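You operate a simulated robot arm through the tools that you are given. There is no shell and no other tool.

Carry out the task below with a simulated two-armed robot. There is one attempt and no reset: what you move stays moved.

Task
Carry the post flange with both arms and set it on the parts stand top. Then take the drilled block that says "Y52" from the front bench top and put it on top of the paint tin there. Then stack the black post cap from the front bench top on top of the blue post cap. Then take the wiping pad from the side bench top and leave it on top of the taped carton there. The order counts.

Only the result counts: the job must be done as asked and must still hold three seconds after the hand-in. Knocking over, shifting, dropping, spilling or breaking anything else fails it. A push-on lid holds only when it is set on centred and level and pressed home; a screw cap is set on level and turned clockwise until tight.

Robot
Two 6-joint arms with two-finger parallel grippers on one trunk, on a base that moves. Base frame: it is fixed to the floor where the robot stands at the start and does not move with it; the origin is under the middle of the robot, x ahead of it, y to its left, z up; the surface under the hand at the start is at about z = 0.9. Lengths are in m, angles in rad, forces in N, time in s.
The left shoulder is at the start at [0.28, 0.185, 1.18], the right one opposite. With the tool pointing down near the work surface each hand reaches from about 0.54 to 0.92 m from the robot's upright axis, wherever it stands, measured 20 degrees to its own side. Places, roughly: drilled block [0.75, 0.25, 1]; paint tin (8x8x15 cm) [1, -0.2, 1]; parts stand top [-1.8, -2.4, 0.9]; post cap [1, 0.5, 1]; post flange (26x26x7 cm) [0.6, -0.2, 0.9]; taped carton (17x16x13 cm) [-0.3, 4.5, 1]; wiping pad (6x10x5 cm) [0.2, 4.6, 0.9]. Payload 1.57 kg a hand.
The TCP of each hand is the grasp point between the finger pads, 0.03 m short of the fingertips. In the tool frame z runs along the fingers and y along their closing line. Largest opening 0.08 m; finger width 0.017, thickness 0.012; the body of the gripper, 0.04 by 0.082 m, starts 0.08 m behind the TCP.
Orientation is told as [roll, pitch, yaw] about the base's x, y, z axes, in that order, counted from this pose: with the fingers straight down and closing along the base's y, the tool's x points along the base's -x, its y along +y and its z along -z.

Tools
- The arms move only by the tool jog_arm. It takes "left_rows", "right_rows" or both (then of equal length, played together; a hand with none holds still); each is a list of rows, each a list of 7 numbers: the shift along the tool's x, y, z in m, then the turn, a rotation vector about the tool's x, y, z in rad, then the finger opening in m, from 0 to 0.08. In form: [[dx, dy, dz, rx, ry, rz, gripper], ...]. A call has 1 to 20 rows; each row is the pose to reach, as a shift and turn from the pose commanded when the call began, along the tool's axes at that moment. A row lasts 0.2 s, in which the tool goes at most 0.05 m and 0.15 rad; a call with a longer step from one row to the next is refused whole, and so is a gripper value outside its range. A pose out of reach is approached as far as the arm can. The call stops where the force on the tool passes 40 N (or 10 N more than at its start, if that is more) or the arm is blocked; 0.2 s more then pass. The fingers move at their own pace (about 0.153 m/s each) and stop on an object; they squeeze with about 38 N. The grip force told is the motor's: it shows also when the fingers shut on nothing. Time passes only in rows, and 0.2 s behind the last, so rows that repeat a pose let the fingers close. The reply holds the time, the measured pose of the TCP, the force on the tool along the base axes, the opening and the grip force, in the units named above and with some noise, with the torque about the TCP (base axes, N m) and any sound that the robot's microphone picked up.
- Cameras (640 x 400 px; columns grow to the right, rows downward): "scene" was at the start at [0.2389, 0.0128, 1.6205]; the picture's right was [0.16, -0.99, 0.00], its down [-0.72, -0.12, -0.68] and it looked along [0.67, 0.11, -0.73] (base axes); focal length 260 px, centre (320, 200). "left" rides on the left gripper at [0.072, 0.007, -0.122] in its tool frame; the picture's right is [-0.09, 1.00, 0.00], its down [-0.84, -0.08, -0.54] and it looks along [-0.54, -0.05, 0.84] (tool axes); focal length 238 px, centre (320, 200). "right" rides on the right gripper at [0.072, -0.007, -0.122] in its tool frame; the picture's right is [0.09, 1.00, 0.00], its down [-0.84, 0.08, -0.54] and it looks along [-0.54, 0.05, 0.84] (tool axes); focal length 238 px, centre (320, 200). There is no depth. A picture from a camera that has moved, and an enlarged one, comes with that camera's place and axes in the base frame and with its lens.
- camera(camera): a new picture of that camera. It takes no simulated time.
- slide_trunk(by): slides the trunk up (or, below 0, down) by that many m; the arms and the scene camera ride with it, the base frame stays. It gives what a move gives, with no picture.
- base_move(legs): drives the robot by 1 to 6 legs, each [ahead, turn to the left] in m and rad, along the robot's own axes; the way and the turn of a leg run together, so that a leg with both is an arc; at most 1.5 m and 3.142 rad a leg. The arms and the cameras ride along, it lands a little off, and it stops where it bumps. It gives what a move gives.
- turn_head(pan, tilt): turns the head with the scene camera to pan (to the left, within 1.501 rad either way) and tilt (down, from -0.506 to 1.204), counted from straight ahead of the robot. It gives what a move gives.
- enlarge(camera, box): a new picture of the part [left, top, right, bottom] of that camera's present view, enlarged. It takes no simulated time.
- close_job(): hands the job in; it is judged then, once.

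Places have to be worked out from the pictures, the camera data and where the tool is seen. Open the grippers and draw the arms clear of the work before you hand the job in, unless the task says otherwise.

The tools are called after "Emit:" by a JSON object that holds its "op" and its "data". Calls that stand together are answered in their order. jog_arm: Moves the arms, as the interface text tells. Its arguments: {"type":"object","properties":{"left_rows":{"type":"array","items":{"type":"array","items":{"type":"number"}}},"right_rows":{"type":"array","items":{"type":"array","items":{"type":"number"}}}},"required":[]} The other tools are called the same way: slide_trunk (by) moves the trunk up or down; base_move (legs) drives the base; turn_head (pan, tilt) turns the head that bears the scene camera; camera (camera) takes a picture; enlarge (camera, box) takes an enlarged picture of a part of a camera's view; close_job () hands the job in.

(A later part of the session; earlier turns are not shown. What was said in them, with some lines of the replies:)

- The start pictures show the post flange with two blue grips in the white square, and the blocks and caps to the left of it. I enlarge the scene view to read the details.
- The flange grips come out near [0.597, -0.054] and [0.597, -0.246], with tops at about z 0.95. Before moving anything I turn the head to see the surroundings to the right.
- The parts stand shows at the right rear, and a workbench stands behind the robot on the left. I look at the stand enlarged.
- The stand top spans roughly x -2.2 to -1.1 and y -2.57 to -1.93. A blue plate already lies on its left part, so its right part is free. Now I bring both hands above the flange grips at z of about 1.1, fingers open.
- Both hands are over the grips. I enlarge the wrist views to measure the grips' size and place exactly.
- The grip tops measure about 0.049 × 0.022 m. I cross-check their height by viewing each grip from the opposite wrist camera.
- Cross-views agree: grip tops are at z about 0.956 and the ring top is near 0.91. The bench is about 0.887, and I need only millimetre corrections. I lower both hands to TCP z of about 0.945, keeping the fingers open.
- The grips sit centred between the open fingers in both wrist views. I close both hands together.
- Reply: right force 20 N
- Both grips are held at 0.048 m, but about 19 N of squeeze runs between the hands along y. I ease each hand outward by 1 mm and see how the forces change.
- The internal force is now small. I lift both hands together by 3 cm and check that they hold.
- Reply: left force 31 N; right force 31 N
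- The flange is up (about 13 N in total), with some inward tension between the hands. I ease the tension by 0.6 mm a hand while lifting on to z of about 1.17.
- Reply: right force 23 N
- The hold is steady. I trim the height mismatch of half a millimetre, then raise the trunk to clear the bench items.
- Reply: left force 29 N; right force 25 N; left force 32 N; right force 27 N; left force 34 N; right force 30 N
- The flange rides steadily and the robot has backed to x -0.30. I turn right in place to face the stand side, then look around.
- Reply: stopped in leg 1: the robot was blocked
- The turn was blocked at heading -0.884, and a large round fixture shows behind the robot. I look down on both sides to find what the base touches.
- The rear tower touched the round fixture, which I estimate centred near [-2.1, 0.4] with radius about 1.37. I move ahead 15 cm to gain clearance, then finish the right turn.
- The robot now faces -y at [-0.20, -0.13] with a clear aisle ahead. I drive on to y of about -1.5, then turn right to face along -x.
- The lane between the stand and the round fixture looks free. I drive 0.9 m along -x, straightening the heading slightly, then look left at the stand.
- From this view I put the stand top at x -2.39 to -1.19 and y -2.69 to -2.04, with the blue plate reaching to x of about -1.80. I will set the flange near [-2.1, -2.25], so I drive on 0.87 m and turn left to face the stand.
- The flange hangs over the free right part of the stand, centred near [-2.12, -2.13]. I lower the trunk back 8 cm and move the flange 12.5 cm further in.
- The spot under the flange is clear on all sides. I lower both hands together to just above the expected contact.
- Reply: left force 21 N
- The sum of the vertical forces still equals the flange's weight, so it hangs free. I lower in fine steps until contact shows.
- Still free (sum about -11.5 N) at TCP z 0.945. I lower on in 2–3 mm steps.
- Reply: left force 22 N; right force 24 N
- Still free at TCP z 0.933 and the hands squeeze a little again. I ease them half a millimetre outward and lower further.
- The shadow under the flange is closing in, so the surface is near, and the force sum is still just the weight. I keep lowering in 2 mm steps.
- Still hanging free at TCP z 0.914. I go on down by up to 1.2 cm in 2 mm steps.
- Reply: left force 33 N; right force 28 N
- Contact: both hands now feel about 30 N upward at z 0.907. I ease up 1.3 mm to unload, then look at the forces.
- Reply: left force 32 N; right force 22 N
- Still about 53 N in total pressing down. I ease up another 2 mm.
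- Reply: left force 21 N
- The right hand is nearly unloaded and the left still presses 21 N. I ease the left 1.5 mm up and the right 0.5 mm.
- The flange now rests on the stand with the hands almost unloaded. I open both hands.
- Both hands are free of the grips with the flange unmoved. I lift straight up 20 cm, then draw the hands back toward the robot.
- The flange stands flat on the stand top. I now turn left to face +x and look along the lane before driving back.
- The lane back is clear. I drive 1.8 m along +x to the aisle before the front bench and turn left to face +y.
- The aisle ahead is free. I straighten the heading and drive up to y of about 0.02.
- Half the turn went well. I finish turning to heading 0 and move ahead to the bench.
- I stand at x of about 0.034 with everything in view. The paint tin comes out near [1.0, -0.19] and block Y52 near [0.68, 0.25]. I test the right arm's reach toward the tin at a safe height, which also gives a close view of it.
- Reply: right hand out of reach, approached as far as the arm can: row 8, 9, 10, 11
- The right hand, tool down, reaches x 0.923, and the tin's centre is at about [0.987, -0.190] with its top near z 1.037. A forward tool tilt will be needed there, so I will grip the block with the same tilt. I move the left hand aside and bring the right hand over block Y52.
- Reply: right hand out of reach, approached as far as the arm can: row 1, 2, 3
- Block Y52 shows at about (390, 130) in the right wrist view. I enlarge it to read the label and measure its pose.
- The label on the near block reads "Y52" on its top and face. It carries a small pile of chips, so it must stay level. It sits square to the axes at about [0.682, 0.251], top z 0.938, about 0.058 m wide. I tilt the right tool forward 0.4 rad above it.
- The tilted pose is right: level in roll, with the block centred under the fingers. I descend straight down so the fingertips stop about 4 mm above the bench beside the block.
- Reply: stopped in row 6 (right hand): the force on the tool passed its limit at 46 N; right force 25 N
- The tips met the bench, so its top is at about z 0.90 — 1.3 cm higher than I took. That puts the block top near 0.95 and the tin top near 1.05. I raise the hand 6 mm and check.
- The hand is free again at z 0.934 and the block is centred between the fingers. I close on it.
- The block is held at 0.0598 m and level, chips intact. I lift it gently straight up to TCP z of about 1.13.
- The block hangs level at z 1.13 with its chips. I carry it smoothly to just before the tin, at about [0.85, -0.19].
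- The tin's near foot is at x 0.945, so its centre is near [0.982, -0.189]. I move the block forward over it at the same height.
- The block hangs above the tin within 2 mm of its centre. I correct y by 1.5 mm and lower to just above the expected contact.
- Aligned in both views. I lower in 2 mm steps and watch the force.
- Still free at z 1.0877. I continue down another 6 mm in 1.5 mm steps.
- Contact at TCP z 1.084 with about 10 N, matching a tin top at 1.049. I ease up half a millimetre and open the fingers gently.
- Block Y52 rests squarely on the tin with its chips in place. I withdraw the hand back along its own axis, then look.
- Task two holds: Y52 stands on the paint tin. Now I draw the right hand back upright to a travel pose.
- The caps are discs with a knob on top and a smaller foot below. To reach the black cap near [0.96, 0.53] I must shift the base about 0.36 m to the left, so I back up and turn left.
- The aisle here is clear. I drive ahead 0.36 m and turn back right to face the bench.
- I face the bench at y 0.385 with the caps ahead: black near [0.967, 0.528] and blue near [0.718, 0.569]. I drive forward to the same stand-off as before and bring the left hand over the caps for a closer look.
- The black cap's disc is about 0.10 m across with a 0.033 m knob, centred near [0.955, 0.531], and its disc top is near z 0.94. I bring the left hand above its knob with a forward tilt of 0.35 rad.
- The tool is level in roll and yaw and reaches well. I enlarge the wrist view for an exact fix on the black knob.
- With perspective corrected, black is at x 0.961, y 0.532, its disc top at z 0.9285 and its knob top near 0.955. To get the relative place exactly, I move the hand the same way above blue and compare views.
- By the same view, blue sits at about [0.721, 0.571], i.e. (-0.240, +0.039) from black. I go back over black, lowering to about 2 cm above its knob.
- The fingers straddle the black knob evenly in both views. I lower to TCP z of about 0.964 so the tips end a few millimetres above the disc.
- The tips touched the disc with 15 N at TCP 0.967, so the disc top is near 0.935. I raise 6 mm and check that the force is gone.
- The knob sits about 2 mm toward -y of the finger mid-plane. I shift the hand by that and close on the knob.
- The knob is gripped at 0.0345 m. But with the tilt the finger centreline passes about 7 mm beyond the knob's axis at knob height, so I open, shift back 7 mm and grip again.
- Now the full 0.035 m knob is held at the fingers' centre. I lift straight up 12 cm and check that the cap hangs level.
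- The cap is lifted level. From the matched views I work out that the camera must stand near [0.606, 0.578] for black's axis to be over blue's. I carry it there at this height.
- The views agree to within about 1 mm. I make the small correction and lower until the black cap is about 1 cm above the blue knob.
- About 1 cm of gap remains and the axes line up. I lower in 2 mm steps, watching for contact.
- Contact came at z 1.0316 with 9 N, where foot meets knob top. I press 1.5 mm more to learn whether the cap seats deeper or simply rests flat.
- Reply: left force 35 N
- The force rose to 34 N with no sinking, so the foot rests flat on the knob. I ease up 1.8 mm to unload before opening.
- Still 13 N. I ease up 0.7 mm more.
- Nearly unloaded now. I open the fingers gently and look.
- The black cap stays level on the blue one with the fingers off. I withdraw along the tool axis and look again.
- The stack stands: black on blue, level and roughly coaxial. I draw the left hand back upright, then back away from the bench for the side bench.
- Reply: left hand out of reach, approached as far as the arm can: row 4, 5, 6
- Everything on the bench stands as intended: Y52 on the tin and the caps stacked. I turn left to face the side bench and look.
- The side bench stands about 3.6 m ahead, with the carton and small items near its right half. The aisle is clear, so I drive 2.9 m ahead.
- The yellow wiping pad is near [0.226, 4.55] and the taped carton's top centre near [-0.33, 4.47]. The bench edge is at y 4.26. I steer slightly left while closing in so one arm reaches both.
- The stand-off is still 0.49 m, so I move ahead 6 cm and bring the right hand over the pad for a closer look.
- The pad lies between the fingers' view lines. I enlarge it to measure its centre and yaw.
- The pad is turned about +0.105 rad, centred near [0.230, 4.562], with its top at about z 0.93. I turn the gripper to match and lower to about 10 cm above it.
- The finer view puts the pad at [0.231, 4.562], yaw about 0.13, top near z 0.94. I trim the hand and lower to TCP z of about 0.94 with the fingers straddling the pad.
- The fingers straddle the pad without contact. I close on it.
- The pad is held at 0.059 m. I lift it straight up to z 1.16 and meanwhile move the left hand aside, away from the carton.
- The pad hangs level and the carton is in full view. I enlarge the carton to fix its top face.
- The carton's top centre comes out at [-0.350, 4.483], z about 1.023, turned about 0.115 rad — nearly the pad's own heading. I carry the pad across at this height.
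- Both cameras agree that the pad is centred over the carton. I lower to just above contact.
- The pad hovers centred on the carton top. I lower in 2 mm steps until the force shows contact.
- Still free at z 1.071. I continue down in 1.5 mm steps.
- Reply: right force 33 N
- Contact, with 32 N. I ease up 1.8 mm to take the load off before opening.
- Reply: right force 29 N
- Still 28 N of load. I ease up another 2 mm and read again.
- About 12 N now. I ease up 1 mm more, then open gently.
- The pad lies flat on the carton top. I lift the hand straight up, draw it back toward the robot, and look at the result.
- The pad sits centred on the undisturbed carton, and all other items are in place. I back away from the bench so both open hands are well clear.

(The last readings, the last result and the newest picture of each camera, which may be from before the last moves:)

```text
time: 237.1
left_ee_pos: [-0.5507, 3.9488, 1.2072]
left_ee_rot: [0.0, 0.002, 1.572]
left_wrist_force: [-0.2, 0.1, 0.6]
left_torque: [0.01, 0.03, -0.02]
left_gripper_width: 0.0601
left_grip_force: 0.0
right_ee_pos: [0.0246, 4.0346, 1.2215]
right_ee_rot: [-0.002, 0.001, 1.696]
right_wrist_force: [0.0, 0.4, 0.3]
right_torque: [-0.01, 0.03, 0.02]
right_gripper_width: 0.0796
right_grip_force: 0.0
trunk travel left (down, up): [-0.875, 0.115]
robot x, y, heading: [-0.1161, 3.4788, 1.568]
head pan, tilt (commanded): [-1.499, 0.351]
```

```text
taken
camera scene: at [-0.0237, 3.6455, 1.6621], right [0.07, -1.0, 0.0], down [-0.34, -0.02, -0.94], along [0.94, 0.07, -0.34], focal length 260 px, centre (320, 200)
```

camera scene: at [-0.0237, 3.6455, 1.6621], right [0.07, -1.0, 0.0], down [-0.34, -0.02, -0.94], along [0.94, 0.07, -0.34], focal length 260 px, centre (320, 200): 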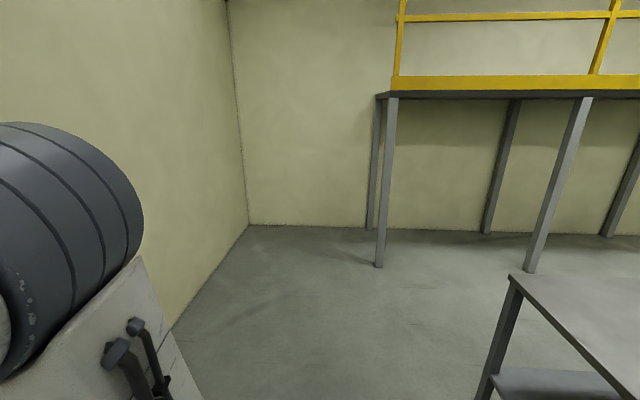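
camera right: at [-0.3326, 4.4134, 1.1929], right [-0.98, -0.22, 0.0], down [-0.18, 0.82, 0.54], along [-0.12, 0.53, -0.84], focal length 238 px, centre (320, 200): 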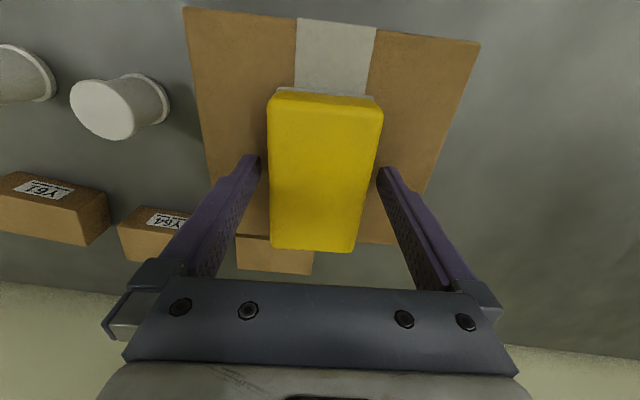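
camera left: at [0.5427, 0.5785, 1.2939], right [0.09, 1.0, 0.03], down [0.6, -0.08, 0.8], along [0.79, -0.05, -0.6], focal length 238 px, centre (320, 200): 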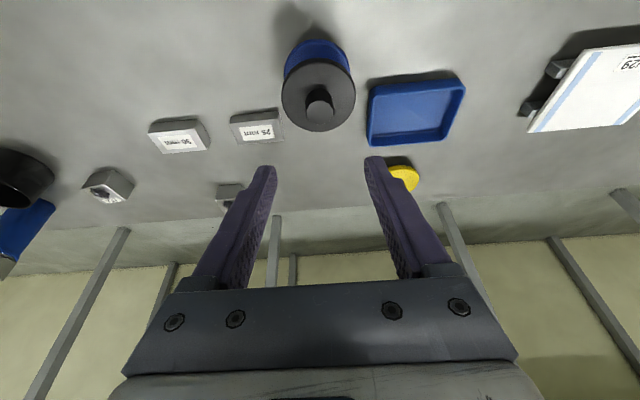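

The side bench is done. Before handing in, I turn in the open space to check the front bench from afar.

Emit:
{"op": "base_move", "data": {"legs": [[0, -1.0]]}}

Emit:
{"op": "turn_head", "data": {"pan": -1.45, "tilt": 0.3}}

Emit:
{"op": "camera", "data": {"camera": "scene"}}

```text
time: 240.0
left_ee_pos: [0.0404, 4.0982, 1.2062]
left_ee_rot: [0.0, 0.001, 0.577]
left_wrist_force: [0.1, 0.3, -0.1]
left_torque: [-0.03, 0.01, 0.02]
left_gripper_width: 0.0599
left_grip_force: 0.0
right_ee_pos: [0.4257, 3.6632, 1.2199]
right_ee_rot: [-0.004, 0.0, 0.703]
right_wrist_force: [1.1, 0.0, 0.2]
right_torque: [0.0, -0.01, 0.0]
right_gripper_width: 0.0802
right_grip_force: 0.1
trunk travel left (down, up): [-0.875, 0.115]
robot x, y, heading: [-0.1166, 3.4791, 0.572]
head pan, tilt (commanded): [-1.499, 0.351]
```

```text
time: 240.7
left_ee_pos: [0.0397, 4.0971, 1.207]
left_ee_rot: [-0.001, 0.003, 0.576]
left_wrist_force: [-0.2, -0.6, 0.0]
left_torque: [0.0, 0.04, 0.01]
left_gripper_width: 0.0599
left_grip_force: 0.0
right_ee_pos: [0.4253, 3.6628, 1.2202]
right_ee_rot: [0.0, 0.0, 0.701]
right_wrist_force: [0.5, 0.1, 0.3]
right_torque: [0.0, 0.0, -0.07]
right_gripper_width: 0.0798
right_grip_force: 0.1
trunk travel left (down, up): [-0.875, 0.115]
robot x, y, heading: [-0.1173, 3.4805, 0.575]
head pan, tilt (commanded): [-1.45, 0.3]
```

```text
taken
camera scene: at [0.0774, 3.4939, 1.6668], right [-0.77, -0.64, 0.0], down [-0.19, 0.23, -0.96], along [0.61, -0.73, -0.3], focal length 260 px, centre (320, 200)
```

scene: 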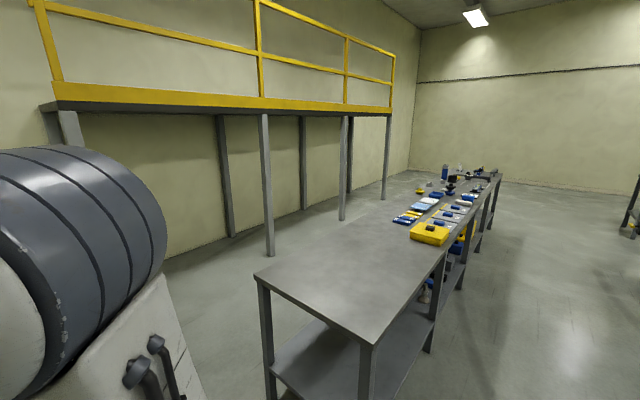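

Emit:
{"op": "enlarge", "data": {"camera": "scene", "box": [400, 150, 510, 220]}}

```text
5.71 times, centred on (455, 185) of scene
camera zoom: at [0.0774, 3.4939, 1.6668], right [-0.77, -0.64, 0.0], down [-0.19, 0.23, -0.96], along [0.61, -0.73, -0.3], focal length 1486 px, centre (-451, 286)
```

zoom: 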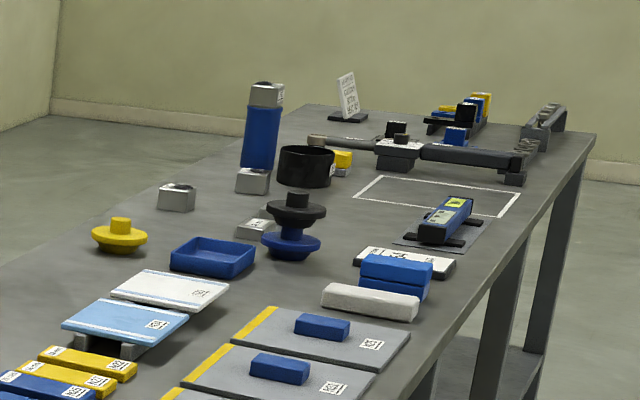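

From this view the black cap stands level on the blue one, and Y52 stands on the paint tin. Nothing else on the front bench has moved. Both grippers are open and clear, so I hand the job in.

Emit:
{"op": "close_job", "data": {}}

```text
The job is handed in.
```

I finished all four steps in the order you asked and handed the job in. The tool only confirmed the hand-in; it gave no verdict on the result.

- **Post flange:** it was carried with both arms and set flat on the free right part of the parts stand top, clear of the blue plate.
- **Block Y52:** it stands centred on the paint tin with its pile of chips still on top.
- **Post caps:** the black cap rests level on the knob of the blue cap. It sits flat on the knob rather than locking into it, and I judged it centred to within a few millimetres.
- **Wiping pad:** it lies centred on the taped carton, and the carton did not move.

**Bump:** early on, while turning with the flange held, the back of the robot touched the large round fixture behind it and stopped. I moved forward and went on, and saw no sign that anything shifted.

Just before handing in I looked back at the front bench and saw the caps and Y52 still standing, with nothing else out of place. I last saw the flange when I left the stand. Both grippers were open and well clear of the work.
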